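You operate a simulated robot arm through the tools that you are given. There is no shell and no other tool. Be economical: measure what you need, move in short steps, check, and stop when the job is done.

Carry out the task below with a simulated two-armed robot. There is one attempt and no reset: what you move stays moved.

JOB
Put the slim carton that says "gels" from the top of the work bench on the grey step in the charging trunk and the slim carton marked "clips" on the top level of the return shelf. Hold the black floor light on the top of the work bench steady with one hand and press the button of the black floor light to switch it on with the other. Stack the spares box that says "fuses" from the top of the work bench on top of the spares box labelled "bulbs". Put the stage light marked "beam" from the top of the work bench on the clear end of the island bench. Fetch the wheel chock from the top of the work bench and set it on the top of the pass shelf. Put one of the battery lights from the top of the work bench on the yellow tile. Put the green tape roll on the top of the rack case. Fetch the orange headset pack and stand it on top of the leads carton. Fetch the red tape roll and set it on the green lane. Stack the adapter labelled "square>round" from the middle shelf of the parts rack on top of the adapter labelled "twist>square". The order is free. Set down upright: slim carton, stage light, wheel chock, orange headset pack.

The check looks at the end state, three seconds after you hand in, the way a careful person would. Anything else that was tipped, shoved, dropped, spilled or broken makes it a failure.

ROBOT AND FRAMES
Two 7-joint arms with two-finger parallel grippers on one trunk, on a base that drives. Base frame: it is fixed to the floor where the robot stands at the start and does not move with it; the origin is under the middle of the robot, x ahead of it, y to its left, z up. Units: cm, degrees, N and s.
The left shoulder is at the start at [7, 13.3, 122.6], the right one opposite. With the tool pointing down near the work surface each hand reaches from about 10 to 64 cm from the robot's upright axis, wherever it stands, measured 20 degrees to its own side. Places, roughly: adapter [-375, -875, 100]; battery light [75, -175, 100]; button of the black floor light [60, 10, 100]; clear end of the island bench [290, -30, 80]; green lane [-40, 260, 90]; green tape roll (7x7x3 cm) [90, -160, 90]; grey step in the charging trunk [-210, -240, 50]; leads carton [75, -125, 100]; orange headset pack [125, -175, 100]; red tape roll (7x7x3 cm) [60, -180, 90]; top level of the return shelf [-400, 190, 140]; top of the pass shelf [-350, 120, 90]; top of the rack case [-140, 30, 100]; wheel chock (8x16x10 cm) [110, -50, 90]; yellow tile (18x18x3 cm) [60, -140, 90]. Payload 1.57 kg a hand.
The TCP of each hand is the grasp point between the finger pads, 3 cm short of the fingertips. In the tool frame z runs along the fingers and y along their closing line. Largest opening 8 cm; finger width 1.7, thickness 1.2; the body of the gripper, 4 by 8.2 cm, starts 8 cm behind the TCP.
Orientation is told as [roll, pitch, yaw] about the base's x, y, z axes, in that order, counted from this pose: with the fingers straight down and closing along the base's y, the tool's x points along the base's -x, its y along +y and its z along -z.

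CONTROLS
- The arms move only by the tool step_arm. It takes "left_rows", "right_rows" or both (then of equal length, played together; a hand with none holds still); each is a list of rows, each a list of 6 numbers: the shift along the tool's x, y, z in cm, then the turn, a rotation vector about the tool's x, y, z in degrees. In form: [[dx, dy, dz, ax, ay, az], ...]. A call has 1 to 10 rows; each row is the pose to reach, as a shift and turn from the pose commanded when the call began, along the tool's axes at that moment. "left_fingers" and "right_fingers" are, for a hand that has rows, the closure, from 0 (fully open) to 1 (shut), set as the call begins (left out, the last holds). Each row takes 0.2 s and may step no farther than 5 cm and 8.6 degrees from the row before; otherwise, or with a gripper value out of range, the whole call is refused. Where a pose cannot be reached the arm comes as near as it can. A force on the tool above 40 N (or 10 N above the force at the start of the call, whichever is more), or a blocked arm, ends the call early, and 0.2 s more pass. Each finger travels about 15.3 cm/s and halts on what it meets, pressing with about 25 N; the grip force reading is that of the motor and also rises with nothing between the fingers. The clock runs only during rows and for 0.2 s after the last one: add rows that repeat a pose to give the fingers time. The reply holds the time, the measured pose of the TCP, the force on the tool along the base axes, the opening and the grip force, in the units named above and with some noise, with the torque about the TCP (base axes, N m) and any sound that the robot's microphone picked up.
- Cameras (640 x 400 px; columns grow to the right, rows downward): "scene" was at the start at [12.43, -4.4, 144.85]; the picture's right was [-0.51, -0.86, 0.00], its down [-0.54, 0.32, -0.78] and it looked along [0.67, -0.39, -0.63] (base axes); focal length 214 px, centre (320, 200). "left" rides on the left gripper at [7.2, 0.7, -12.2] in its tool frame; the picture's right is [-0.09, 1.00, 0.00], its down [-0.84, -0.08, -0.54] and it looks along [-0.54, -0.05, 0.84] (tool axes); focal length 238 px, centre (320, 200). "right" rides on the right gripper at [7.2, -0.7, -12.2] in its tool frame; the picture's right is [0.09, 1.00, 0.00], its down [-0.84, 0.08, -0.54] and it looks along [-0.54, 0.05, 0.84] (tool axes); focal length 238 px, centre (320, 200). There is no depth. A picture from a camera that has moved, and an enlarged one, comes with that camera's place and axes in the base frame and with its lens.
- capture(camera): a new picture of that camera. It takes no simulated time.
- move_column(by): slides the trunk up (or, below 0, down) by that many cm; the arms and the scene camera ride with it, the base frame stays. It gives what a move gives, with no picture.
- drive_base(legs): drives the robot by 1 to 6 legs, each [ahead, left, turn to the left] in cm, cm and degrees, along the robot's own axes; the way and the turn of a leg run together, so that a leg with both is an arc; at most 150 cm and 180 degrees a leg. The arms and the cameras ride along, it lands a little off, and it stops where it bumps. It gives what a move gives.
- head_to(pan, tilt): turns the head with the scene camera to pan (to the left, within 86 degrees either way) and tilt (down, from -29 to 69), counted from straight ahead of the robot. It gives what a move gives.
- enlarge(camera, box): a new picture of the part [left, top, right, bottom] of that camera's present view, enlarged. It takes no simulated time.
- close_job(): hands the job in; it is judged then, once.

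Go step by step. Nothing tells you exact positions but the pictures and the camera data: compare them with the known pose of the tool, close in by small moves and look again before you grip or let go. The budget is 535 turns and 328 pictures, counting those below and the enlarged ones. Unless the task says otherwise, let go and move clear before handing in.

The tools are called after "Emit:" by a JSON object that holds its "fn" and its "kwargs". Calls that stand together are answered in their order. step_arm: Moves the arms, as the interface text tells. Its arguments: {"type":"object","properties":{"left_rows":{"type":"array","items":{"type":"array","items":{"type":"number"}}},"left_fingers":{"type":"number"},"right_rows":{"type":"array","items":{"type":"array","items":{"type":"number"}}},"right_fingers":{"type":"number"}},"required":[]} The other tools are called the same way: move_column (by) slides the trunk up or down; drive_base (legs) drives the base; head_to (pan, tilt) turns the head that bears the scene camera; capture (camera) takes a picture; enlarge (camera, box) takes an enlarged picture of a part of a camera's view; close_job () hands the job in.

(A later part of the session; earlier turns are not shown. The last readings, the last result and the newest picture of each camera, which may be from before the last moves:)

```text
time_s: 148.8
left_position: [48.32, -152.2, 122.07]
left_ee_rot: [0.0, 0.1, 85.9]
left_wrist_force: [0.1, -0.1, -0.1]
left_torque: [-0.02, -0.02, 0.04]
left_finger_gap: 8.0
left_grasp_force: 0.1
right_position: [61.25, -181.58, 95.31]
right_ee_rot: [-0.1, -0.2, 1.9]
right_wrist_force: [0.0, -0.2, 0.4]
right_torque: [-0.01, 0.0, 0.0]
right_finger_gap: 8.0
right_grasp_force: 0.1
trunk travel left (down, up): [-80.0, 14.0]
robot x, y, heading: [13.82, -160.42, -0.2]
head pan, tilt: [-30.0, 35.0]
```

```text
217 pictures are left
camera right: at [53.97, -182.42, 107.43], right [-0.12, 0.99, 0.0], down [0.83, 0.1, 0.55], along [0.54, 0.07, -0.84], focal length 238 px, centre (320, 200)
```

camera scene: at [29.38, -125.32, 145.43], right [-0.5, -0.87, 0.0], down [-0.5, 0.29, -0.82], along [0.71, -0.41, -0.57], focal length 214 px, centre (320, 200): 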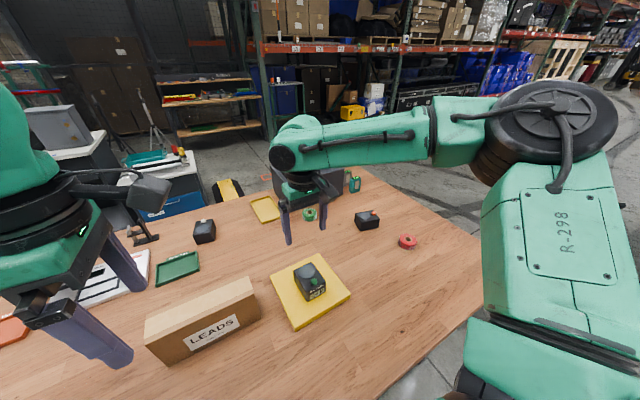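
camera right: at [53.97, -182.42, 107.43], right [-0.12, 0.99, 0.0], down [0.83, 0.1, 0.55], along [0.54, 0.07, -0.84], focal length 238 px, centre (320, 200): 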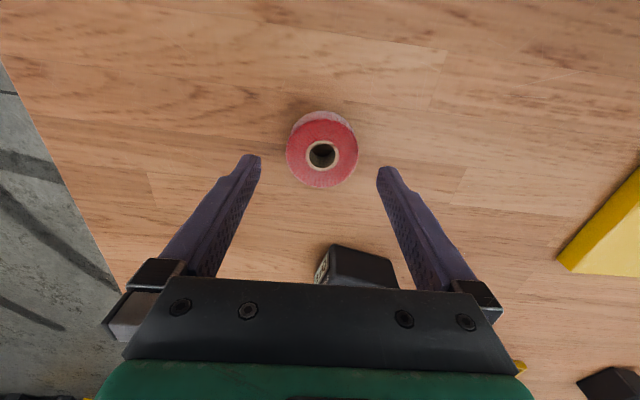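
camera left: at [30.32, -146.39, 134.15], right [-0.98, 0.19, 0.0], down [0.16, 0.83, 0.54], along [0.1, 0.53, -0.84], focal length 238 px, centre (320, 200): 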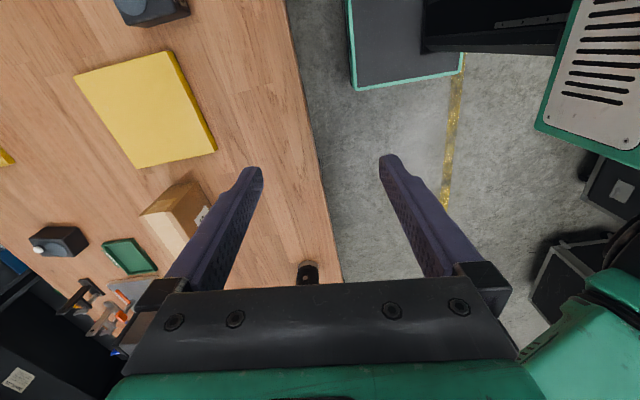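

Emit:
{"fn": "step_arm", "kwargs": {"right_rows": [[-0.25, 0.3, 2.5, 0, 0, 0], [-0.25, 0.3, 5.6, 0, 0, 0], [-0.25, 0.3, 5.6, 0, 0, 0]]}}

Emit:
{"fn": "step_arm", "kwargs": {"right_rows": [[0, 0, 0, 0, 0, 0], [0, 0, 0, 0, 0, 0], [0, 0, 0, 0, 0, 0]], "right_fingers": 1}}

Emit:
{"fn": "step_arm", "kwargs": {"right_rows": [[0, 0, -0.6, 0, 0, 0], [0, 0, -1.5, 0, 0, 0], [0, 0, -3, 0, 0, 0], [0, 0, -5, 0, 0, 0], [0, 0, -7, 0, 0, 0], [0, 0, -9, 0, 0, 0], [0, 0, -12, 0, 0, 0], [0, 0, -15, 0, 0, 0], [0, 0, -18, 0, 0, 0], [0, 0, -21, 0, 0, 0]]}}

Emit:
{"fn": "capture", "kwargs": {"camera": "right"}}

```text
time_s: 149.6
left_position: [48.38, -152.19, 122.13]
left_ee_rot: [0.1, 0.1, 85.8]
left_wrist_force: [0.4, -0.8, -0.5]
left_torque: [0.02, 0.01, 0.02]
left_finger_gap: 7.98
left_grasp_force: 0.1
right_position: [61.27, -181.3, 89.64]
right_ee_rot: [0.1, -0.3, 1.7]
right_wrist_force: [-0.6, 0.5, 0.0]
right_torque: [-0.01, -0.04, -0.02]
right_finger_gap: 8.01
right_grasp_force: 0.0
trunk travel left (down, up): [-80.0, 14.0]
robot x, y, heading: [13.66, -160.79, 0.0]
head pan, tilt: [-30.0, 35.0]
```

```text
time_s: 150.4
left_position: [48.34, -152.23, 121.92]
left_ee_rot: [0.0, 0.0, 85.8]
left_wrist_force: [-0.2, -0.7, 0.0]
left_torque: [-0.04, 0.01, -0.01]
left_finger_gap: 7.99
left_grasp_force: 0.0
right_position: [61.42, -181.22, 89.75]
right_ee_rot: [0.1, -0.2, 1.8]
right_wrist_force: [-0.4, -0.7, 1.0]
right_torque: [-0.02, -0.01, -0.02]
right_finger_gap: 5.96
right_grasp_force: 25.1
trunk travel left (down, up): [-80.0, 14.0]
robot x, y, heading: [13.45, -160.38, -0.2]
head pan, tilt: [-30.0, 35.0]
```

```text
time_s: 152.6
left_position: [48.28, -152.32, 122.01]
left_ee_rot: [0.0, -0.1, 85.8]
left_wrist_force: [0.1, 0.5, -0.7]
left_torque: [-0.02, -0.02, 0.01]
left_finger_gap: 7.99
left_grasp_force: 0.1
right_position: [61.61, -181.11, 110.75]
right_ee_rot: [0.0, -0.2, 1.7]
right_wrist_force: [-0.1, -0.9, 0.3]
right_torque: [0.0, 0.0, -0.01]
right_finger_gap: 5.96
right_grasp_force: 24.6
trunk travel left (down, up): [-80.0, 14.0]
robot x, y, heading: [13.27, -160.62, -0.3]
head pan, tilt: [-30.0, 35.0]
```

```text
216 pictures are left
camera right: at [54.41, -182.05, 122.9], right [-0.12, 0.99, 0.0], down [0.83, 0.1, 0.55], along [0.54, 0.07, -0.84], focal length 238 px, centre (320, 200)
```

right: 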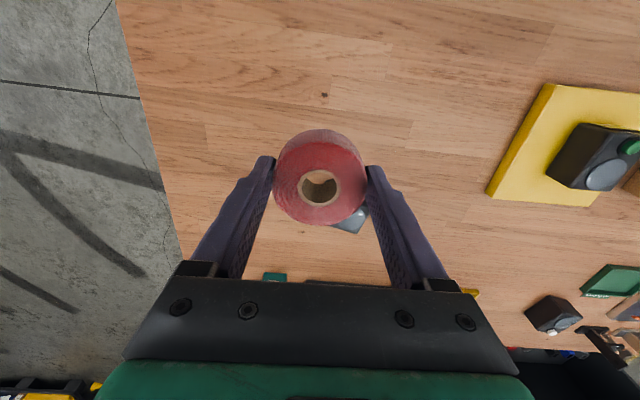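

Holding the red tape. Raise the trunk for clearance and drive along the bench to the clips carton at the left end.

Emit:
{"fn": "move_column", "kwargs": {"by": 10}}

Emit:
{"fn": "drive_base", "kwargs": {"legs": [[-8, 80, 0], [0, 82, 0]]}}

Emit:
{"fn": "head_to", "kwargs": {"pan": 20, "tilt": 50}}

Emit:
{"fn": "capture", "kwargs": {"camera": "scene"}}

```text
time_s: 154.0
left_position: [48.38, -152.25, 132.01]
left_ee_rot: [-0.1, 0.1, 85.9]
left_wrist_force: [-0.2, 0.8, -0.4]
left_torque: [0.02, 0.01, -0.01]
left_finger_gap: 8.01
left_grasp_force: 0.0
right_position: [61.74, -181.27, 120.7]
right_ee_rot: [-0.1, -0.2, 1.8]
right_wrist_force: [0.7, 0.5, -0.6]
right_torque: [-0.03, 0.01, 0.01]
right_finger_gap: 5.93
right_grasp_force: 25.0
trunk travel left (down, up): [-90.0, 4.0]
robot x, y, heading: [13.81, -160.44, -0.1]
head pan, tilt: [-30.0, 35.0]
```

```text
time_s: 162.3
left_position: [42.0, 10.85, 132.06]
left_ee_rot: [0.1, 0.0, 85.2]
left_wrist_force: [-0.3, 0.0, 0.1]
left_torque: [0.02, -0.03, 0.0]
left_finger_gap: 8.0
left_grasp_force: 0.1
right_position: [55.06, -18.08, 120.63]
right_ee_rot: [0.0, -0.2, 1.2]
right_wrist_force: [0.6, -0.1, -0.8]
right_torque: [-0.01, -0.02, 0.0]
right_finger_gap: 5.96
right_grasp_force: 25.1
trunk travel left (down, up): [-90.0, 4.0]
robot x, y, heading: [7.29, 2.82, -0.7]
head pan, tilt: [-30.0, 35.0]
```

```text
time_s: 163.5
left_position: [42.24, 11.06, 132.03]
left_ee_rot: [0.1, 0.0, 85.2]
left_wrist_force: [-0.2, -0.4, -0.4]
left_torque: [-0.02, 0.01, -0.02]
left_finger_gap: 8.0
left_grasp_force: 0.0
right_position: [55.23, -18.09, 120.79]
right_ee_rot: [-0.1, -0.1, 1.2]
right_wrist_force: [-0.2, 0.1, -0.1]
right_torque: [0.03, 0.01, 0.03]
right_finger_gap: 5.95
right_grasp_force: 25.1
trunk travel left (down, up): [-90.0, 4.0]
robot x, y, heading: [7.55, 2.8, -0.6]
head pan, tilt: [20.0, 50.0]
```

```text
215 pictures are left
camera scene: at [19.5, 5.44, 153.26], right [0.33, -0.94, 0.0], down [-0.72, -0.25, -0.64], along [0.61, 0.21, -0.77], focal length 214 px, centre (320, 200)
```

scene: 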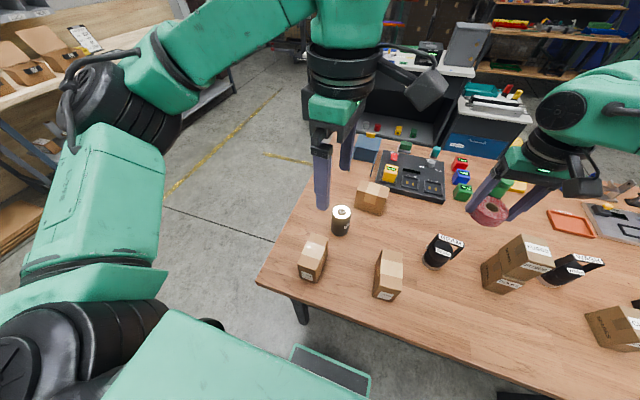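

Emit:
{"fn": "move_column", "kwargs": {"by": -10}}

Emit:
{"fn": "step_arm", "kwargs": {"left_rows": [[-0.6, -0.3, 0, 0, 0, 8.5], [-1.2, -0.6, 0, 0, 0, 17], [-1.8, -0.9, 0, 0, 0, 25.5], [-2.4, -1.2, 0, 0, 0, 34], [-3, -1.4, 0, 0, 0, 42.5], [-3.6, -1.7, 0, 0, 0, 51], [-4.2, -2, 0, 0, 0, 59.5], [-4.8, -2.2, 0, 0, 0, 68], [-5.4, -2.5, 0, 0, 0, 76.5], [-6, -2.8, 0, 0, 0, 85]]}}

Emit:
{"fn": "capture", "kwargs": {"camera": "left"}}

```text
time_s: 164.8
left_position: [42.13, 11.04, 121.91]
left_ee_rot: [0.0, 0.0, 85.2]
left_wrist_force: [-0.1, 0.0, 0.3]
left_torque: [-0.01, -0.01, 0.0]
left_finger_gap: 8.01
left_grasp_force: 0.0
right_position: [55.13, -18.16, 110.74]
right_ee_rot: [0.0, -0.3, 1.2]
right_wrist_force: [-0.3, -0.2, -1.0]
right_torque: [0.03, 0.01, -0.01]
right_finger_gap: 5.96
right_grasp_force: 24.9
trunk travel left (down, up): [-80.0, 14.0]
robot x, y, heading: [7.03, 2.96, -0.5]
head pan, tilt: [20.0, 50.0]
```

```text
time_s: 167.0
left_position: [45.34, 16.76, 121.94]
left_ee_rot: [0.0, 0.0, 0.1]
left_wrist_force: [0.4, -1.1, 0.8]
left_torque: [0.01, -0.02, 0.0]
left_finger_gap: 7.99
left_grasp_force: 0.0
right_position: [55.12, -18.07, 110.7]
right_ee_rot: [-0.2, -0.2, 1.2]
right_wrist_force: [0.1, 0.2, -0.3]
right_torque: [0.01, -0.01, 0.0]
right_finger_gap: 5.94
right_grasp_force: 25.3
trunk travel left (down, up): [-80.0, 14.0]
robot x, y, heading: [7.07, 3.08, -0.9]
head pan, tilt: [20.0, 50.0]
```

```text
214 pictures are left
camera left: at [38.25, 17.38, 134.17], right [0.09, 1.0, 0.0], down [0.84, -0.08, 0.54], along [0.54, -0.05, -0.84], focal length 238 px, centre (320, 200)
```

left: 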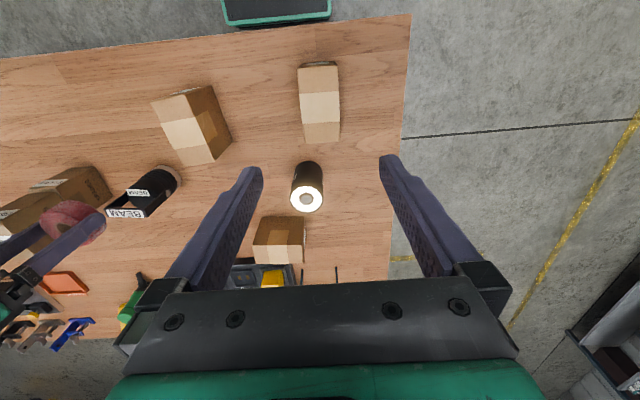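

Clips centre (45.1,16.8). Descend and grip.

Emit:
{"fn": "step_arm", "kwargs": {"left_rows": [[0.2, 0, 4.5, 0, 0, 1], [0.2, 0, 9, 0, 0, 1.5], [0.2, 0, 13.5, 0, 0, 1.5], [0.2, 0, 18, 0, 0, 1.5], [0.2, 0, 21, 0, 0, 1.5], [0.2, 0, 21, 0, 0, 1.5]]}}

Emit:
{"fn": "capture", "kwargs": {"camera": "left"}}

```text
time_s: 168.4
left_position: [44.94, 16.7, 101.0]
left_ee_rot: [0.0, -0.1, -1.3]
left_wrist_force: [-0.3, 0.0, -0.2]
left_torque: [-0.02, 0.02, -0.01]
left_finger_gap: 7.97
left_grasp_force: 0.1
right_position: [55.1, -18.12, 110.74]
right_ee_rot: [0.1, -0.2, 1.2]
right_wrist_force: [0.2, 0.0, -0.4]
right_torque: [-0.01, -0.02, -0.04]
right_finger_gap: 5.95
right_grasp_force: 24.7
trunk travel left (down, up): [-80.0, 14.0]
robot x, y, heading: [7.23, 3.12, -0.7]
head pan, tilt: [20.0, 50.0]
```

```text
213 pictures are left
camera left: at [37.85, 17.46, 113.19], right [0.11, 0.99, 0.0], down [0.83, -0.1, 0.54], along [0.54, -0.06, -0.84], focal length 238 px, centre (320, 200)
```

left: 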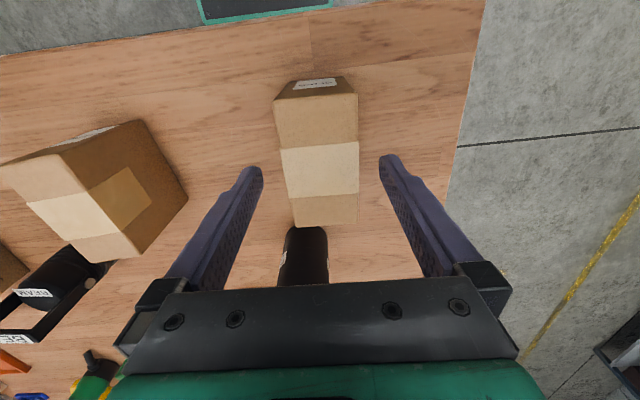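

Emit:
{"fn": "step_arm", "kwargs": {"left_rows": [[0, 0, 3.5, 0, 0, 0], [0, 0.1, 7, 0, 0, 0], [0, 0.1, 7, 0, 0, 0]]}}

Emit:
{"fn": "step_arm", "kwargs": {"left_rows": [[0, 0, 0, 0, 0, 0], [0, 0, 0, 0, 0, 0], [0, 0, 0, 0, 0, 0]], "left_fingers": 1}}

Emit:
{"fn": "step_arm", "kwargs": {"left_rows": [[0, 0, -0.6, 0, 0, 0], [0, 0, -1.5, 0, 0, 0], [0, 0, -3, 0, 0, 0], [0, 0, -5, 0, 0, 0], [0, 0, -7, 0, 0, 0], [0, 0, -9, 0, 0, 0], [0, 0, -11, 0, 0, 0], [0, 0, -14, 0, 0, 0], [0, 0, -17, 0, 0, 0], [0, 0, -20, 0, 0, 0]]}}

Emit:
{"fn": "capture", "kwargs": {"camera": "left"}}

```text
time_s: 169.2
left_position: [45.09, 16.68, 94.29]
left_ee_rot: [0.1, 0.0, -1.3]
left_wrist_force: [0.7, 0.8, 0.0]
left_torque: [0.0, 0.0, -0.02]
left_finger_gap: 8.0
left_grasp_force: 0.1
right_position: [55.12, -17.98, 110.72]
right_ee_rot: [0.0, -0.2, 1.2]
right_wrist_force: [-0.1, -0.5, -0.8]
right_torque: [0.0, -0.01, -0.01]
right_finger_gap: 5.97
right_grasp_force: 25.2
trunk travel left (down, up): [-80.0, 14.0]
robot x, y, heading: [7.53, 3.16, -0.6]
head pan, tilt: [20.0, 50.0]
```

```text
time_s: 170.0
left_position: [45.08, 16.54, 94.16]
left_ee_rot: [0.0, -0.1, -1.4]
left_wrist_force: [0.1, 0.7, 0.4]
left_torque: [-0.03, -0.05, 0.03]
left_finger_gap: 5.79
left_grasp_force: 24.4
right_position: [55.1, -18.17, 110.58]
right_ee_rot: [-0.1, -0.2, 1.2]
right_wrist_force: [0.6, 0.0, -0.1]
right_torque: [0.01, 0.0, -0.01]
right_finger_gap: 5.93
right_grasp_force: 25.3
trunk travel left (down, up): [-80.0, 14.0]
robot x, y, heading: [6.98, 2.97, -0.7]
head pan, tilt: [20.0, 50.0]
```

```text
time_s: 172.2
left_position: [45.18, 16.78, 113.93]
left_ee_rot: [0.1, 0.0, -1.3]
left_wrist_force: [1.1, -0.2, -2.7]
left_torque: [-0.01, 0.01, 0.0]
left_finger_gap: 5.78
left_grasp_force: 25.2
right_position: [55.13, -18.1, 110.61]
right_ee_rot: [0.1, -0.2, 1.2]
right_wrist_force: [0.1, 0.3, -1.7]
right_torque: [-0.04, -0.02, 0.0]
right_finger_gap: 5.97
right_grasp_force: 24.9
trunk travel left (down, up): [-80.0, 14.0]
robot x, y, heading: [7.0, 2.93, -0.8]
head pan, tilt: [20.0, 50.0]
```

```text
212 pictures are left
camera left: at [38.15, 17.57, 126.16], right [0.11, 0.99, 0.0], down [0.83, -0.1, 0.54], along [0.54, -0.06, -0.84], focal length 238 px, centre (320, 200)
```

left: 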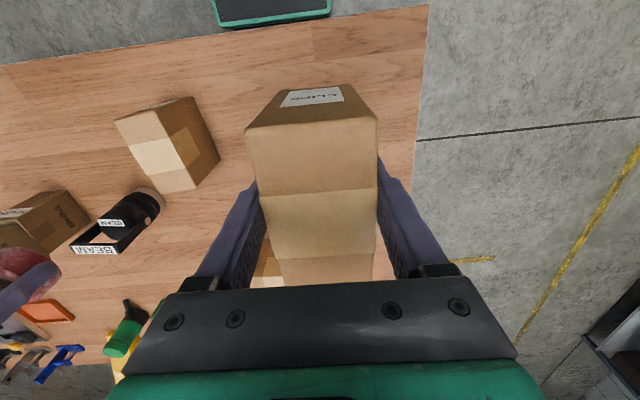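

Clips held. Back away from the bench and turn left to face the wall with the lanes.

Emit:
{"fn": "drive_base", "kwargs": {"legs": [[-45, 0, 0], [0, 0, 90]]}}

Emit:
{"fn": "head_to", "kwargs": {"pan": 0, "tilt": 15}}

Emit:
{"fn": "capture", "kwargs": {"camera": "scene"}}

```text
time_s: 178.7
left_position: [-50.33, 42.08, 113.86]
left_ee_rot: [0.1, -0.1, 87.5]
left_wrist_force: [-0.8, 0.2, -3.3]
left_torque: [-0.06, 0.02, 0.01]
left_finger_gap: 5.78
left_grasp_force: 25.3
right_position: [-15.11, 51.19, 110.7]
right_ee_rot: [0.0, -0.2, 90.0]
right_wrist_force: [0.9, 0.2, -0.5]
right_torque: [0.01, -0.01, -0.05]
right_finger_gap: 5.96
right_grasp_force: 25.5
trunk travel left (down, up): [-80.0, 14.0]
robot x, y, heading: [-36.91, 3.63, 87.8]
head pan, tilt: [20.0, 50.0]
```

```text
time_s: 179.7
left_position: [-50.17, 42.04, 113.94]
left_ee_rot: [0.1, 0.1, 87.6]
left_wrist_force: [0.2, -0.1, -3.2]
left_torque: [-0.04, 0.01, 0.01]
left_finger_gap: 5.76
left_grasp_force: 25.1
right_position: [-15.05, 51.08, 110.71]
right_ee_rot: [-0.1, -0.1, 90.1]
right_wrist_force: [0.2, 0.2, -0.2]
right_torque: [-0.03, 0.02, 0.01]
right_finger_gap: 5.93
right_grasp_force: 24.8
trunk travel left (down, up): [-80.0, 14.0]
robot x, y, heading: [-37.31, 3.51, 88.0]
head pan, tilt: [0.0, 15.0]
```

```text
211 pictures are left
camera scene: at [-36.77, 17.99, 148.61], right [1.0, -0.03, 0.0], down [-0.01, -0.26, -0.97], along [0.03, 0.96, -0.26], focal length 214 px, centre (320, 200)
```

scene: 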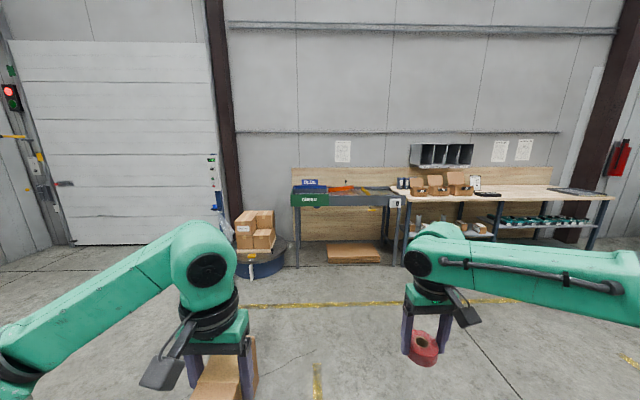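

The lane table is ahead. Drive closer and inspect.

Emit:
{"fn": "drive_base", "kwargs": {"legs": [[135, 10, 2]]}}

Emit:
{"fn": "head_to", "kwargs": {"pan": 0, "tilt": 30}}

Emit:
{"fn": "capture", "kwargs": {"camera": "scene"}}

Emit:
{"fn": "enlarge", "kwargs": {"camera": "scene", "box": [200, 80, 440, 230]}}

```text
time_s: 186.6
left_position: [-57.41, 179.35, 113.89]
left_ee_rot: [0.1, 0.1, 88.5]
left_wrist_force: [0.1, -0.4, -2.5]
left_torque: [-0.02, 0.0, 0.03]
left_finger_gap: 5.76
left_grasp_force: 25.8
right_position: [-22.42, 189.0, 110.65]
right_ee_rot: [-0.1, -0.2, 91.0]
right_wrist_force: [0.5, 1.0, -0.2]
right_torque: [-0.02, 0.01, -0.02]
right_finger_gap: 5.94
right_grasp_force: 25.0
trunk travel left (down, up): [-80.0, 14.0]
robot x, y, heading: [-43.61, 140.78, 89.0]
head pan, tilt: [0.0, 15.0]
```

```text
time_s: 187.3
left_position: [-57.38, 179.35, 114.02]
left_ee_rot: [0.0, 0.0, 88.5]
left_wrist_force: [0.2, -0.4, -2.6]
left_torque: [-0.02, 0.02, -0.01]
left_finger_gap: 5.77
left_grasp_force: 25.1
right_position: [-22.32, 189.14, 110.71]
right_ee_rot: [-0.1, -0.2, 91.0]
right_wrist_force: [0.1, 0.0, -0.5]
right_torque: [-0.02, 0.01, 0.0]
right_finger_gap: 5.97
right_grasp_force: 24.8
trunk travel left (down, up): [-80.0, 14.0]
robot x, y, heading: [-43.66, 140.71, 89.2]
head pan, tilt: [0.0, 30.0]
```

```text
210 pictures are left
camera scene: at [-43.5, 155.28, 146.2], right [1.0, -0.02, 0.0], down [-0.01, -0.5, -0.87], along [0.01, 0.87, -0.5], focal length 214 px, centre (320, 200)
```

scene: 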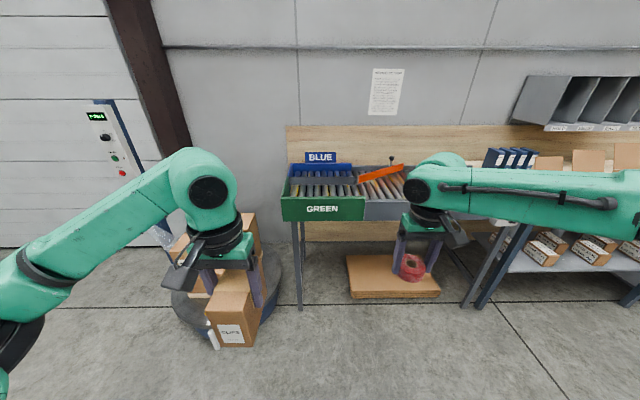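

```text
2.67 times, centred on (320, 155) of scene
camera zoom: at [-43.5, 155.28, 146.2], right [1.0, -0.02, 0.0], down [-0.01, -0.5, -0.87], along [0.01, 0.87, -0.5], focal length 572 px, centre (320, 320)
```

zoom: 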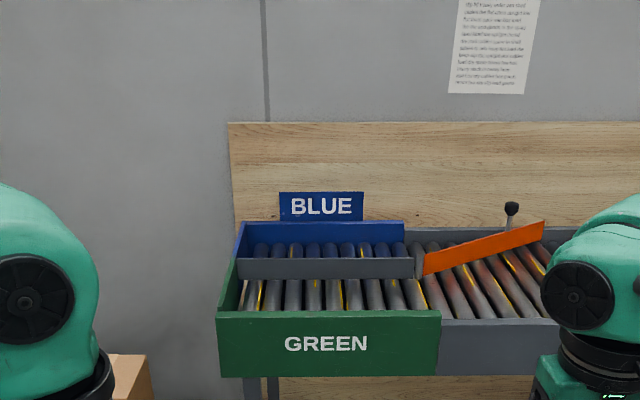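

Green lane: roller bed between the green front wall and the grey divider, x -62..-21, y ~251..270. Drive so the right hand gets over it.

Emit:
{"fn": "drive_base", "kwargs": {"legs": [[66, 19, 1]]}}

Emit:
{"fn": "capture", "kwargs": {"camera": "right"}}

Emit:
{"fn": "capture", "kwargs": {"camera": "scene"}}

```text
time_s: 191.2
left_position: [-76.87, 245.95, 114.0]
left_ee_rot: [0.1, 0.0, 89.7]
left_wrist_force: [-0.8, 0.6, -4.1]
left_torque: [-0.01, -0.02, -0.01]
left_finger_gap: 5.77
left_grasp_force: 25.2
right_position: [-42.07, 256.33, 110.75]
right_ee_rot: [0.0, -0.2, 92.1]
right_wrist_force: [0.1, -1.0, -0.8]
right_torque: [0.01, 0.02, 0.02]
right_finger_gap: 5.95
right_grasp_force: 25.1
trunk travel left (down, up): [-80.0, 14.0]
robot x, y, heading: [-62.7, 207.76, 90.3]
head pan, tilt: [0.0, 30.0]
```

```text
208 pictures are left
camera right: at [-41.25, 249.2, 122.85], right [-0.99, -0.13, 0.0], down [-0.11, 0.83, 0.55], along [-0.07, 0.54, -0.84], focal length 238 px, centre (320, 200)
```

right: 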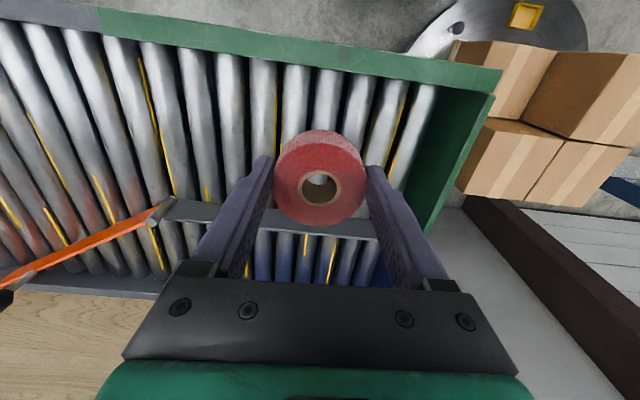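

```text
207 pictures are left
camera scene: at [-62.53, 222.11, 146.21], right [1.0, 0.0, 0.0], down [0.0, -0.5, -0.87], along [0.0, 0.87, -0.5], focal length 214 px, centre (320, 200)
```

scene: 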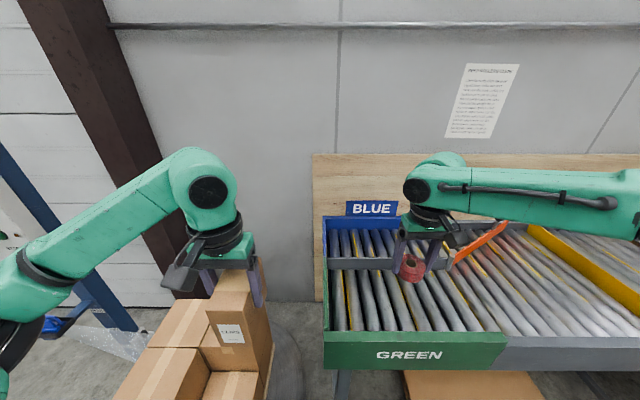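

The lane spans y≈252–272 here. Move 4 cm further in and lower toward the rollers.

Emit:
{"fn": "step_arm", "kwargs": {"right_rows": [[-2, 0, 3, 0, 0, 0], [-4.5, 0, 6, 0, 0, 0], [-4.5, 0, 9, 0, 0, 0], [-4.5, 0, 12, 0, 0, 0], [-4.5, 0, 14, 0, 0, 0], [-4.5, 0, 14, 0, 0, 0]]}}

Emit:
{"fn": "capture", "kwargs": {"camera": "right"}}

```text
time_s: 192.6
left_position: [-76.96, 245.93, 113.99]
left_ee_rot: [0.0, 0.0, 89.6]
left_wrist_force: [0.1, -0.7, -2.8]
left_torque: [-0.01, 0.0, -0.02]
left_finger_gap: 5.78
left_grasp_force: 24.8
right_position: [-42.35, 260.88, 96.62]
right_ee_rot: [0.0, -0.3, 92.1]
right_wrist_force: [0.6, -0.5, 0.1]
right_torque: [-0.03, -0.01, -0.01]
right_finger_gap: 5.95
right_grasp_force: 24.9
trunk travel left (down, up): [-80.0, 14.0]
robot x, y, heading: [-62.55, 207.99, 90.3]
head pan, tilt: [0.0, 30.0]
```

```text
206 pictures are left
camera right: at [-41.5, 253.64, 108.75], right [-0.99, -0.13, 0.0], down [-0.11, 0.83, 0.55], along [-0.07, 0.54, -0.84], focal length 238 px, centre (320, 200)
```

right: 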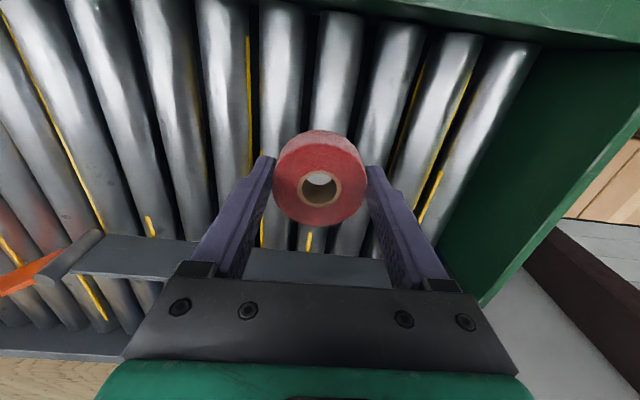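

Emit:
{"fn": "step_arm", "kwargs": {"right_rows": [[0, 0, 1, 0, 0, 0], [0, 0, 1.8, 0, 0, 0], [0, 0, 2.4, 0, 0, 0]]}}

Emit:
{"fn": "step_arm", "kwargs": {"right_rows": [[0, 0, 0.5, 0, 0, 0], [0, 0, 1.0, 0, 0, 0]]}}

Emit:
{"fn": "capture", "kwargs": {"camera": "right"}}

```text
time_s: 193.4
left_position: [-76.92, 245.96, 113.99]
left_ee_rot: [0.0, 0.0, 89.6]
left_wrist_force: [-0.1, -0.6, -2.5]
left_torque: [-0.02, 0.0, -0.03]
left_finger_gap: 5.76
left_grasp_force: 25.1
right_position: [-42.01, 260.03, 94.69]
right_ee_rot: [0.0, -0.3, 92.1]
right_wrist_force: [0.5, 0.5, -1.0]
right_torque: [0.01, -0.01, -0.01]
right_finger_gap: 5.98
right_grasp_force: 25.3
right hand out of reach, approached as far as the arm can: row 1, 2, 3
trunk travel left (down, up): [-80.0, 14.0]
robot x, y, heading: [-62.4, 208.07, 90.2]
head pan, tilt: [0.0, 30.0]
```

```text
time_s: 194.0
left_position: [-76.83, 246.01, 114.03]
left_ee_rot: [0.0, 0.0, 89.6]
left_wrist_force: [-0.3, -0.6, -1.5]
left_torque: [-0.02, 0.0, 0.02]
left_finger_gap: 5.77
left_grasp_force: 24.9
right_position: [-41.79, 259.89, 94.02]
right_ee_rot: [0.1, -0.3, 92.2]
right_wrist_force: [-0.6, -0.8, -1.2]
right_torque: [-0.02, 0.01, 0.0]
right_finger_gap: 5.93
right_grasp_force: 25.1
right hand out of reach, approached as far as the arm can: row 2
trunk travel left (down, up): [-80.0, 14.0]
robot x, y, heading: [-62.43, 207.99, 89.9]
head pan, tilt: [0.0, 30.0]
```

```text
205 pictures are left
camera right: at [-40.85, 252.57, 106.1], right [-0.99, -0.13, 0.0], down [-0.11, 0.83, 0.55], along [-0.07, 0.54, -0.84], focal length 238 px, centre (320, 200)
```

right: 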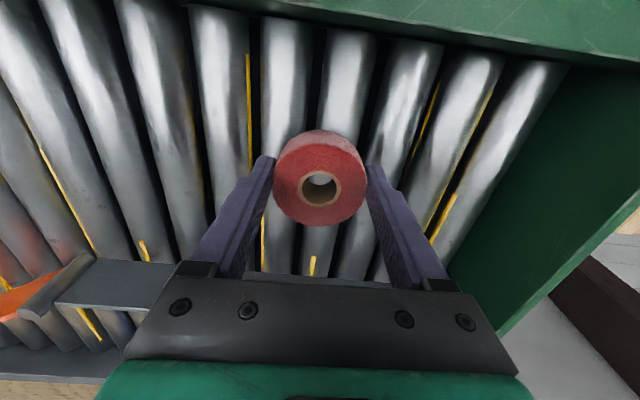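

Arm at reach limit; lower with the trunk in small steps until the tape touches the rollers.

Emit:
{"fn": "move_column", "kwargs": {"by": -1.5}}

Emit:
{"fn": "move_column", "kwargs": {"by": -1}}

Emit:
{"fn": "capture", "kwargs": {"camera": "right"}}

```text
time_s: 194.6
left_position: [-76.92, 246.04, 112.53]
left_ee_rot: [0.0, 0.0, 89.6]
left_wrist_force: [-0.4, -0.3, -3.2]
left_torque: [-0.05, 0.02, 0.01]
left_finger_gap: 5.78
left_grasp_force: 24.8
right_position: [-41.86, 259.86, 92.44]
right_ee_rot: [-0.1, -0.3, 92.1]
right_wrist_force: [-0.5, 0.2, -0.9]
right_torque: [-0.02, 0.02, 0.01]
right_finger_gap: 5.95
right_grasp_force: 25.2
trunk travel left (down, up): [-78.5, 15.5]
robot x, y, heading: [-62.49, 208.04, 90.4]
head pan, tilt: [0.0, 30.0]
```

```text
time_s: 195.2
left_position: [-76.9, 245.95, 111.5]
left_ee_rot: [0.1, 0.0, 89.6]
left_wrist_force: [-0.3, -0.5, -2.9]
left_torque: [-0.01, 0.04, -0.02]
left_finger_gap: 5.78
left_grasp_force: 24.4
right_position: [-41.73, 259.58, 91.58]
right_ee_rot: [0.1, -0.3, 92.1]
right_wrist_force: [0.5, -0.5, -1.3]
right_torque: [-0.02, 0.0, -0.01]
right_finger_gap: 5.94
right_grasp_force: 24.4
trunk travel left (down, up): [-77.5, 16.5]
robot x, y, heading: [-62.45, 208.07, 90.1]
head pan, tilt: [0.0, 30.0]
```

```text
204 pictures are left
camera right: at [-40.86, 252.52, 103.61], right [-0.99, -0.13, 0.0], down [-0.11, 0.83, 0.55], along [-0.07, 0.54, -0.84], focal length 238 px, centre (320, 200)
```

right: 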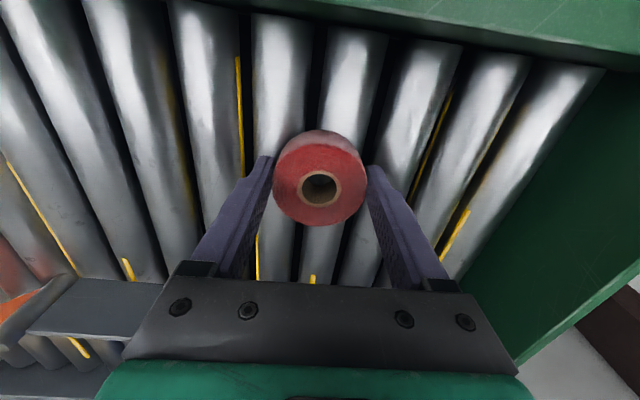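

Rollers seem still several cm lower. Continue stepwise.

Emit:
{"fn": "move_column", "kwargs": {"by": -2}}

Emit:
{"fn": "move_column", "kwargs": {"by": -1}}

Emit:
{"fn": "enlarge", "kwargs": {"camera": "scene", "box": [320, 200, 520, 340]}}

```text
time_s: 195.7
left_position: [-76.97, 245.48, 109.78]
left_ee_rot: [-0.1, -0.1, 89.6]
left_wrist_force: [0.8, -0.2, -2.9]
left_torque: [-0.01, 0.02, -0.03]
left_finger_gap: 5.76
left_grasp_force: 24.8
right_position: [-41.8, 259.73, 90.77]
right_ee_rot: [0.0, -1.4, 92.1]
right_wrist_force: [-1.2, -14.2, 24.7]
right_torque: [-0.49, 0.11, 0.05]
right_finger_gap: 5.95
right_grasp_force: 24.7
trunk travel left (down, up): [-75.8, 18.2]
robot x, y, heading: [-62.47, 207.98, 90.1]
head pan, tilt: [0.0, 30.0]
stopped: the force on the tool passed its limit (the readings are from after the stop); the commanded pose is now the measured one
```

```text
time_s: 196.1
left_position: [-76.93, 245.5, 109.54]
left_ee_rot: [0.0, -0.2, 89.6]
left_wrist_force: [-0.4, 0.5, -2.6]
left_torque: [-0.07, 0.04, 0.01]
left_finger_gap: 5.78
left_grasp_force: 25.0
right_position: [-41.97, 259.9, 90.8]
right_ee_rot: [0.1, -1.7, 92.1]
right_wrist_force: [-0.3, -17.2, 26.4]
right_torque: [-0.83, 0.14, 0.0]
right_finger_gap: 5.95
right_grasp_force: 24.9
trunk travel left (down, up): [-75.5, 18.5]
robot x, y, heading: [-62.31, 207.87, 90.1]
head pan, tilt: [0.0, 30.0]
stopped: the force on the tool passed its limit (the readings are from after the stop); the commanded pose is now the measured one
```

```text
2.86 times, centred on (420, 270) of scene
camera zoom: at [-62.68, 221.51, 141.78], right [1.0, 0.0, 0.0], down [0.0, -0.5, -0.87], along [0.0, 0.87, -0.5], focal length 613 px, centre (34, 0)
```

zoom: 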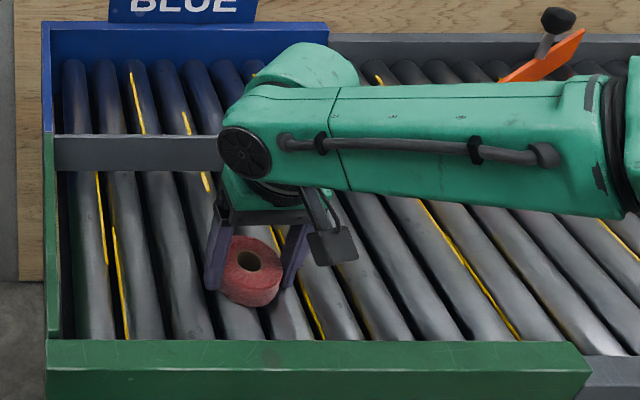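

The tape is down on the rollers. Relieve the pressure slightly, release and rise.

Emit:
{"fn": "move_column", "kwargs": {"by": 1.3}}

Emit:
{"fn": "step_arm", "kwargs": {"right_rows": [[0, 0, 0, 0, 0, 0], [0, 0, 0, 0, 0, 0], [0, 0, 0, 0, 0, 0]], "right_fingers": 0.1}}

Emit:
{"fn": "move_column", "kwargs": {"by": 15}}

Emit:
{"fn": "capture", "kwargs": {"camera": "right"}}

```text
time_s: 196.7
left_position: [-76.85, 245.8, 110.87]
left_ee_rot: [-0.1, -0.1, 89.6]
left_wrist_force: [0.2, -0.5, -3.1]
left_torque: [-0.03, -0.02, 0.0]
left_finger_gap: 5.76
left_grasp_force: 25.6
right_position: [-41.81, 260.32, 91.65]
right_ee_rot: [0.0, -1.5, 92.1]
right_wrist_force: [0.1, -0.2, -0.4]
right_torque: [0.0, 0.02, -0.02]
right_finger_gap: 5.94
right_grasp_force: 24.6
trunk travel left (down, up): [-76.8, 17.2]
robot x, y, heading: [-62.49, 208.18, 90.1]
head pan, tilt: [0.0, 30.0]
```

```text
time_s: 197.5
left_position: [-76.98, 246.07, 110.61]
left_ee_rot: [0.1, 0.0, 89.6]
left_wrist_force: [0.1, 0.5, -3.1]
left_torque: [-0.07, 0.0, -0.01]
left_finger_gap: 5.79
left_grasp_force: 25.0
right_position: [-41.91, 260.32, 91.7]
right_ee_rot: [0.1, -1.4, 92.2]
right_wrist_force: [-0.4, 0.0, 0.5]
right_torque: [-0.01, 0.01, -0.02]
right_finger_gap: 7.2
right_grasp_force: 0.0
trunk travel left (down, up): [-76.8, 17.2]
robot x, y, heading: [-62.59, 207.9, 90.2]
head pan, tilt: [0.0, 30.0]
```

```text
time_s: 199.2
left_position: [-76.92, 245.92, 125.67]
left_ee_rot: [0.0, 0.1, 89.6]
left_wrist_force: [-0.8, 0.5, -2.4]
left_torque: [-0.04, 0.01, 0.01]
left_finger_gap: 5.79
left_grasp_force: 25.0
right_position: [-41.91, 260.41, 106.66]
right_ee_rot: [0.0, -1.5, 92.1]
right_wrist_force: [0.2, -0.4, -0.3]
right_torque: [-0.01, -0.01, -0.02]
right_finger_gap: 7.2
right_grasp_force: 0.1
trunk travel left (down, up): [-91.8, 2.2]
robot x, y, heading: [-62.58, 208.2, 90.0]
head pan, tilt: [0.0, 30.0]
```

```text
202 pictures are left
camera right: at [-40.87, 252.93, 118.66], right [-0.99, -0.13, 0.0], down [-0.11, 0.82, 0.56], along [-0.07, 0.56, -0.83], focal length 238 px, centre (320, 200)
```

right: 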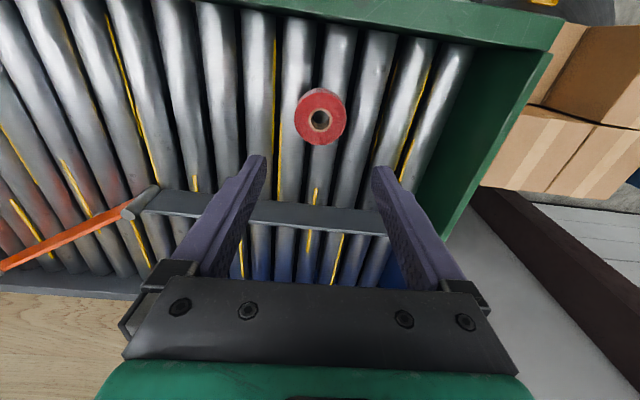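

Red tape lies in the green lane. Now back off and turn toward the return shelf (-x).

Emit:
{"fn": "drive_base", "kwargs": {"legs": [[-70, 0, 0], [0, 0, 90]]}}

Emit:
{"fn": "head_to", "kwargs": {"pan": 0, "tilt": 10}}

Emit:
{"fn": "capture", "kwargs": {"camera": "scene"}}

```text
time_s: 206.9
left_position: [-101.05, 123.98, 125.78]
left_ee_rot: [-0.1, 0.1, 178.9]
left_wrist_force: [0.5, -0.8, -3.1]
left_torque: [-0.01, -0.05, 0.0]
left_finger_gap: 5.8
left_grasp_force: 25.0
right_position: [-114.96, 159.27, 106.62]
right_ee_rot: [0.1, -1.6, -178.7]
right_wrist_force: [-0.7, 0.2, -0.5]
right_torque: [-0.01, -0.01, 0.02]
right_finger_gap: 7.22
right_grasp_force: 0.0
trunk travel left (down, up): [-91.8, 2.2]
robot x, y, heading: [-62.97, 137.87, 179.4]
head pan, tilt: [0.0, 30.0]
```

```text
time_s: 207.8
left_position: [-100.95, 123.9, 125.75]
left_ee_rot: [0.0, -0.1, 178.9]
left_wrist_force: [0.7, 0.2, -2.5]
left_torque: [0.01, -0.02, 0.0]
left_finger_gap: 5.78
left_grasp_force: 25.4
right_position: [-114.96, 159.12, 106.72]
right_ee_rot: [0.2, -1.6, -178.7]
right_wrist_force: [0.1, 0.1, 0.0]
right_torque: [-0.04, 0.03, 0.04]
right_finger_gap: 7.21
right_grasp_force: 0.1
trunk travel left (down, up): [-91.8, 2.2]
robot x, y, heading: [-63.21, 137.83, 179.5]
head pan, tilt: [0.0, 10.0]
```

```text
201 pictures are left
camera scene: at [-77.3, 137.88, 161.24], right [0.01, 1.0, 0.0], down [0.17, 0.0, -0.98], along [-0.98, 0.01, -0.17], focal length 214 px, centre (320, 200)
```

scene: 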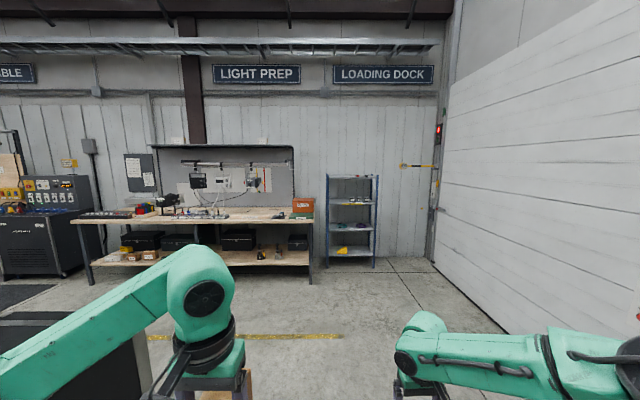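

The return shelf is at the right of the far wall. Drive toward it and look.

Emit:
{"fn": "drive_base", "kwargs": {"legs": [[110, -32, 0], [110, -32, 0]]}}

Emit:
{"fn": "head_to", "kwargs": {"pan": 5, "tilt": 15}}

Emit:
{"fn": "capture", "kwargs": {"camera": "scene"}}

```text
time_s: 219.0
left_position: [-319.0, 194.1, 125.88]
left_ee_rot: [0.1, 0.0, 178.0]
left_wrist_force: [1.0, 0.9, -2.4]
left_torque: [-0.04, -0.06, 0.0]
left_finger_gap: 5.79
left_grasp_force: 25.1
right_position: [-332.34, 229.51, 106.67]
right_ee_rot: [0.1, -1.6, -179.5]
right_wrist_force: [0.4, 0.0, 0.6]
right_torque: [0.01, 0.0, -0.05]
right_finger_gap: 7.19
right_grasp_force: 0.0
trunk travel left (down, up): [-91.8, 2.2]
robot x, y, heading: [-281.04, 207.41, 178.7]
head pan, tilt: [0.0, 10.0]
```

```text
time_s: 219.7
left_position: [-319.05, 194.14, 125.83]
left_ee_rot: [0.0, 0.1, 177.9]
left_wrist_force: [0.0, 0.2, -2.4]
left_torque: [0.01, -0.04, -0.01]
left_finger_gap: 5.75
left_grasp_force: 25.1
right_position: [-332.49, 229.72, 106.7]
right_ee_rot: [0.1, -1.5, -179.5]
right_wrist_force: [-0.4, 0.4, 0.2]
right_torque: [0.01, 0.0, -0.03]
right_finger_gap: 7.17
right_grasp_force: 0.0
trunk travel left (down, up): [-91.8, 2.2]
robot x, y, heading: [-280.61, 207.75, 178.6]
head pan, tilt: [5.0, 15.0]
```

```text
200 pictures are left
camera scene: at [-295.17, 206.98, 160.44], right [-0.06, 1.0, 0.0], down [0.26, 0.02, -0.97], along [-0.96, -0.06, -0.26], focal length 214 px, centre (320, 200)
```

scene: 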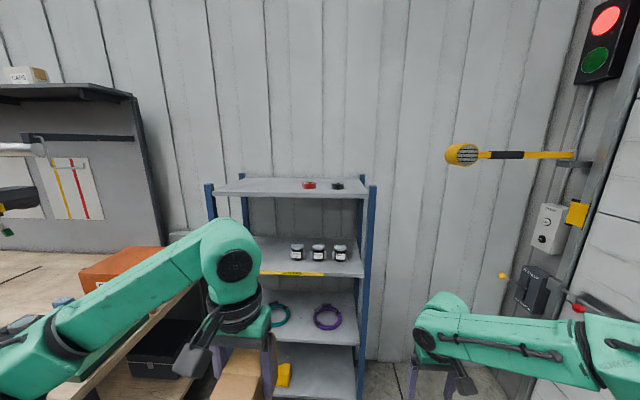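

Shelf top spans x≈-376..-413, y≈161..220, with two small things right of centre. I'll raise the left hand to clear the top level.

Emit:
{"fn": "move_column", "kwargs": {"by": 2.2}}

Emit:
{"fn": "step_arm", "kwargs": {"left_rows": [[0, 0, -3, 0, 0, 0], [0, 0, -6, 0, 0, 0], [0, 0, -9, 0, 0, 0], [0, 0, -12, 0, 0, 0], [0, 0, -15, 0, 0, 0], [0, 0, -18, 0, 0, 0], [0, 0, -21, 0, 0, 0], [0, 0, -24, 0, 0, 0], [0, 0, -26, 0, 0, 0]]}}

Emit:
{"fn": "capture", "kwargs": {"camera": "scene"}}

```text
time_s: 220.3
left_position: [-319.03, 194.32, 127.93]
left_ee_rot: [0.0, 0.0, 178.0]
left_wrist_force: [0.1, -0.5, -3.7]
left_torque: [-0.01, -0.03, 0.06]
left_finger_gap: 5.79
left_grasp_force: 25.0
right_position: [-332.46, 229.65, 108.86]
right_ee_rot: [0.0, -1.6, -179.4]
right_wrist_force: [0.1, -0.3, -0.7]
right_torque: [0.01, 0.01, -0.03]
right_finger_gap: 7.18
right_grasp_force: 0.0
trunk travel left (down, up): [-94.0, 0.0]
robot x, y, heading: [-280.48, 207.37, 178.5]
head pan, tilt: [5.0, 15.0]
```

```text
time_s: 222.3
left_position: [-319.02, 194.38, 152.88]
left_ee_rot: [-0.1, -0.3, 178.0]
left_wrist_force: [0.9, -0.5, -2.8]
left_torque: [-0.02, -0.06, 0.02]
left_finger_gap: 5.79
left_grasp_force: 24.7
left hand out of reach, approached as far as the arm can: row 9
right_position: [-332.3, 229.87, 108.9]
right_ee_rot: [0.1, -1.5, -179.5]
right_wrist_force: [0.0, 0.6, 0.2]
right_torque: [-0.04, -0.04, 0.0]
right_finger_gap: 7.19
right_grasp_force: 0.2
trunk travel left (down, up): [-94.0, 0.0]
robot x, y, heading: [-280.84, 207.61, 178.5]
head pan, tilt: [5.0, 15.0]
```

```text
199 pictures are left
camera scene: at [-295.08, 207.14, 162.63], right [-0.06, 1.0, 0.0], down [0.26, 0.02, -0.97], along [-0.96, -0.06, -0.26], focal length 214 px, centre (320, 200)
```

scene: 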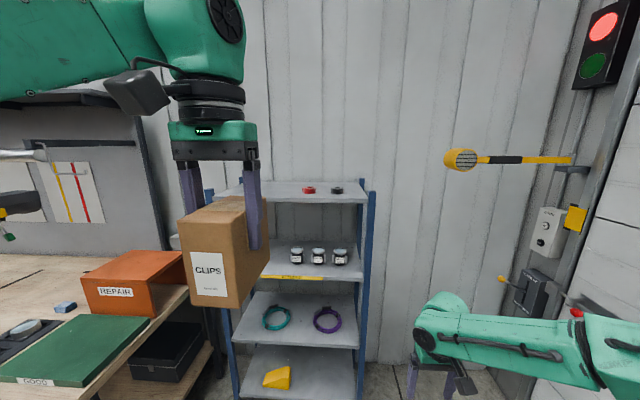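

Carton bottom now ~144.7, above the shelf. Drive in closer, stopping short.

Emit:
{"fn": "drive_base", "kwargs": {"legs": [[48, 15, 1.5]]}}

Emit:
{"fn": "capture", "kwargs": {"camera": "scene"}}

Emit:
{"fn": "capture", "kwargs": {"camera": "left"}}

```text
time_s: 225.3
left_position: [-366.47, 178.28, 153.0]
left_ee_rot: [0.0, -0.2, 179.8]
left_wrist_force: [0.6, 1.0, -2.8]
left_torque: [0.03, -0.03, -0.03]
left_finger_gap: 5.81
left_grasp_force: 25.3
right_position: [-381.03, 213.41, 108.98]
right_ee_rot: [0.0, -1.7, -177.7]
right_wrist_force: [-0.5, -0.6, 0.0]
right_torque: [0.04, 0.02, 0.02]
right_finger_gap: 7.22
right_grasp_force: 0.1
trunk travel left (down, up): [-94.0, 0.0]
robot x, y, heading: [-328.93, 193.01, -179.5]
head pan, tilt: [5.0, 15.0]
```

```text
198 pictures are left
camera scene: at [-342.91, 191.92, 162.65], right [-0.09, 1.0, 0.0], down [0.26, 0.02, -0.97], along [-0.96, -0.09, -0.26], focal length 214 px, centre (320, 200)
```

scene: 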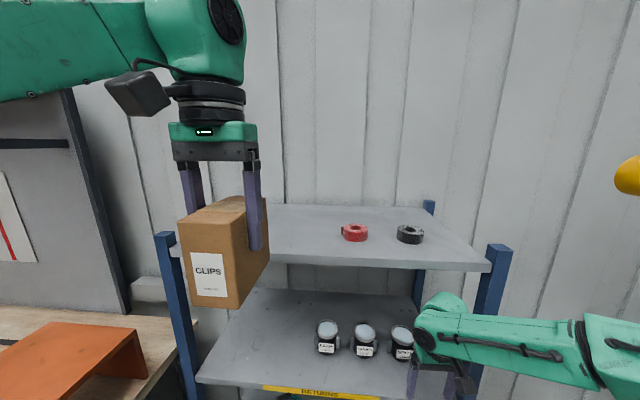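

```text
197 pictures are left
camera left: at [-359.13, 177.51, 164.95], right [-0.1, -1.0, 0.0], down [-0.83, 0.08, 0.55], along [-0.54, 0.05, -0.84], focal length 238 px, centre (320, 200)
```

left: 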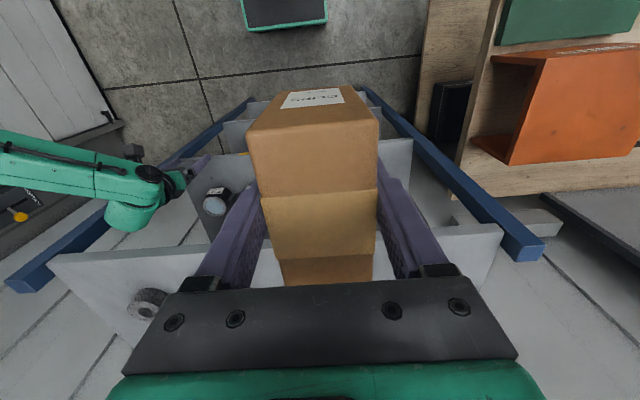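

The right hand is intruding over the shelf's lower level. I'll back out straight and retract the right arm first.

Emit:
{"fn": "drive_base", "kwargs": {"legs": [[-35, 0, 0]]}}

Emit:
{"fn": "capture", "kwargs": {"camera": "scene"}}

Emit:
{"fn": "step_arm", "kwargs": {"right_rows": [[3, -1, -2, 0, 0, 0], [6, -2, -4, 0, 0, 0], [9, -3, -6, 0, 0, 0], [12, -3, -8, 0, 0, 0], [15, -3, -10, 0, 0, 0], [18, -3, -12, 0, 0, 0], [20, -3, -14, 0, 0, 0]]}}

```text
time_s: 227.6
left_position: [-332.18, 178.36, 152.61]
left_ee_rot: [-0.1, 0.1, 179.7]
left_wrist_force: [-0.5, -0.7, -3.5]
left_torque: [0.02, 0.01, 0.01]
left_finger_gap: 5.78
left_grasp_force: 24.9
right_position: [-346.45, 213.53, 108.78]
right_ee_rot: [0.1, -1.4, -177.8]
right_wrist_force: [0.7, 0.5, -0.1]
right_torque: [0.01, -0.05, -0.03]
right_finger_gap: 7.2
right_grasp_force: 0.1
trunk travel left (down, up): [-94.0, 0.0]
robot x, y, heading: [-293.98, 193.25, -179.8]
head pan, tilt: [5.0, 15.0]
```

```text
196 pictures are left
camera scene: at [-308.65, 192.02, 162.58], right [-0.09, 1.0, 0.0], down [0.26, 0.02, -0.97], along [-0.96, -0.09, -0.26], focal length 214 px, centre (320, 200)
```

scene: 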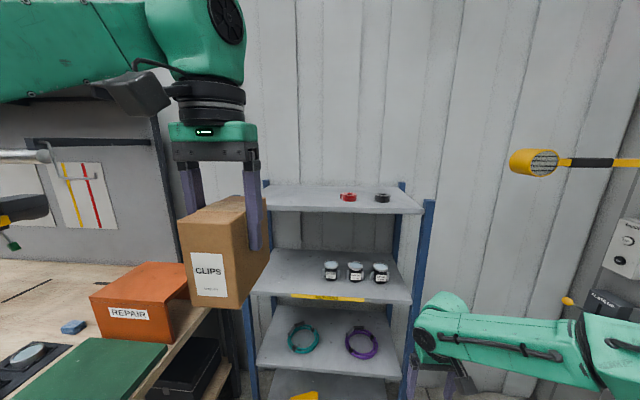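

```text
time_s: 229.2
left_position: [-331.59, 177.91, 152.59]
left_ee_rot: [-0.3, -0.2, 179.8]
left_wrist_force: [0.2, 0.2, -2.9]
left_torque: [0.03, -0.02, 0.0]
left_finger_gap: 5.76
left_grasp_force: 25.1
right_position: [-325.92, 217.19, 122.54]
right_ee_rot: [0.1, -1.4, -177.7]
right_wrist_force: [0.4, 0.3, -0.1]
right_torque: [0.02, 0.0, 0.01]
right_finger_gap: 7.21
right_grasp_force: 0.1
trunk travel left (down, up): [-94.0, 0.0]
robot x, y, heading: [-293.69, 192.91, -179.6]
head pan, tilt: [5.0, 15.0]
```

Emit:
{"fn": "step_arm", "kwargs": {"right_rows": [[3, -2, 0, 0, 0, 0], [6, -4, 0, 0, 0, 0], [9, -6, 0, 0, 0, 0], [12, -8, 0, 0, 0, 0]]}}

```text
time_s: 230.2
left_position: [-331.6, 178.67, 152.87]
left_ee_rot: [0.0, -0.2, 179.7]
left_wrist_force: [0.0, 0.9, -3.4]
left_torque: [0.0, -0.03, 0.01]
left_finger_gap: 5.78
left_grasp_force: 25.0
right_position: [-318.9, 229.99, 124.97]
right_ee_rot: [0.2, -1.5, -177.7]
right_wrist_force: [0.5, -0.1, -0.1]
right_torque: [-0.03, 0.01, -0.01]
right_finger_gap: 7.2
right_grasp_force: 0.0
right hand out of reach, approached as far as the arm can: row 1, 2, 3, 4
trunk travel left (down, up): [-94.0, 0.0]
robot x, y, heading: [-294.25, 192.94, -179.8]
head pan, tilt: [5.0, 15.0]
```

Right hand is now tucked outside the shelf's right post. Drive back in.

Emit:
{"fn": "drive_base", "kwargs": {"legs": [[48, 0, 0]]}}

Emit:
{"fn": "capture", "kwargs": {"camera": "scene"}}

Emit:
{"fn": "capture", "kwargs": {"camera": "left"}}

```text
time_s: 233.0
left_position: [-379.15, 178.58, 152.85]
left_ee_rot: [0.0, -0.2, 179.6]
left_wrist_force: [0.3, -0.6, -3.9]
left_torque: [-0.02, -0.01, -0.02]
left_finger_gap: 5.79
left_grasp_force: 24.9
right_position: [-366.52, 229.99, 124.94]
right_ee_rot: [0.0, -1.5, -178.0]
right_wrist_force: [0.0, 0.2, -0.4]
right_torque: [-0.05, 0.01, 0.02]
right_finger_gap: 7.18
right_grasp_force: 0.1
trunk travel left (down, up): [-94.0, 0.0]
robot x, y, heading: [-342.0, 192.41, -179.7]
head pan, tilt: [5.0, 15.0]
```

```text
195 pictures are left
camera scene: at [-355.65, 191.95, 162.65], right [-0.09, 1.0, 0.0], down [0.26, 0.02, -0.97], along [-0.96, -0.09, -0.26], focal length 214 px, centre (320, 200)
```

scene: 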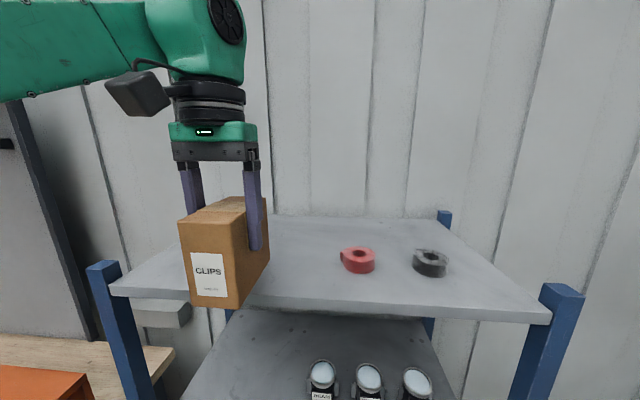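

```text
194 pictures are left
camera left: at [-371.93, 177.61, 164.95], right [-0.1, -0.99, 0.0], down [-0.83, 0.08, 0.55], along [-0.54, 0.06, -0.84], focal length 238 px, centre (320, 200)
```

left: 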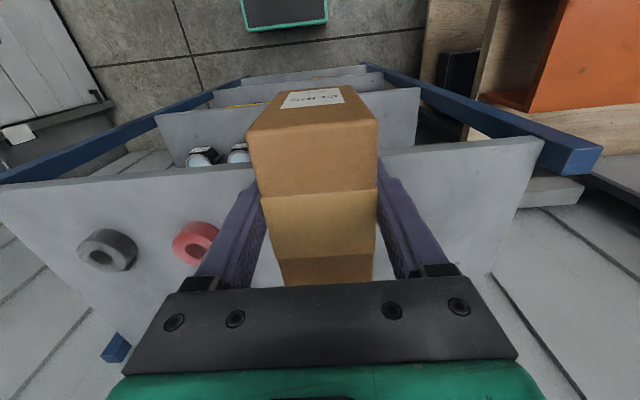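

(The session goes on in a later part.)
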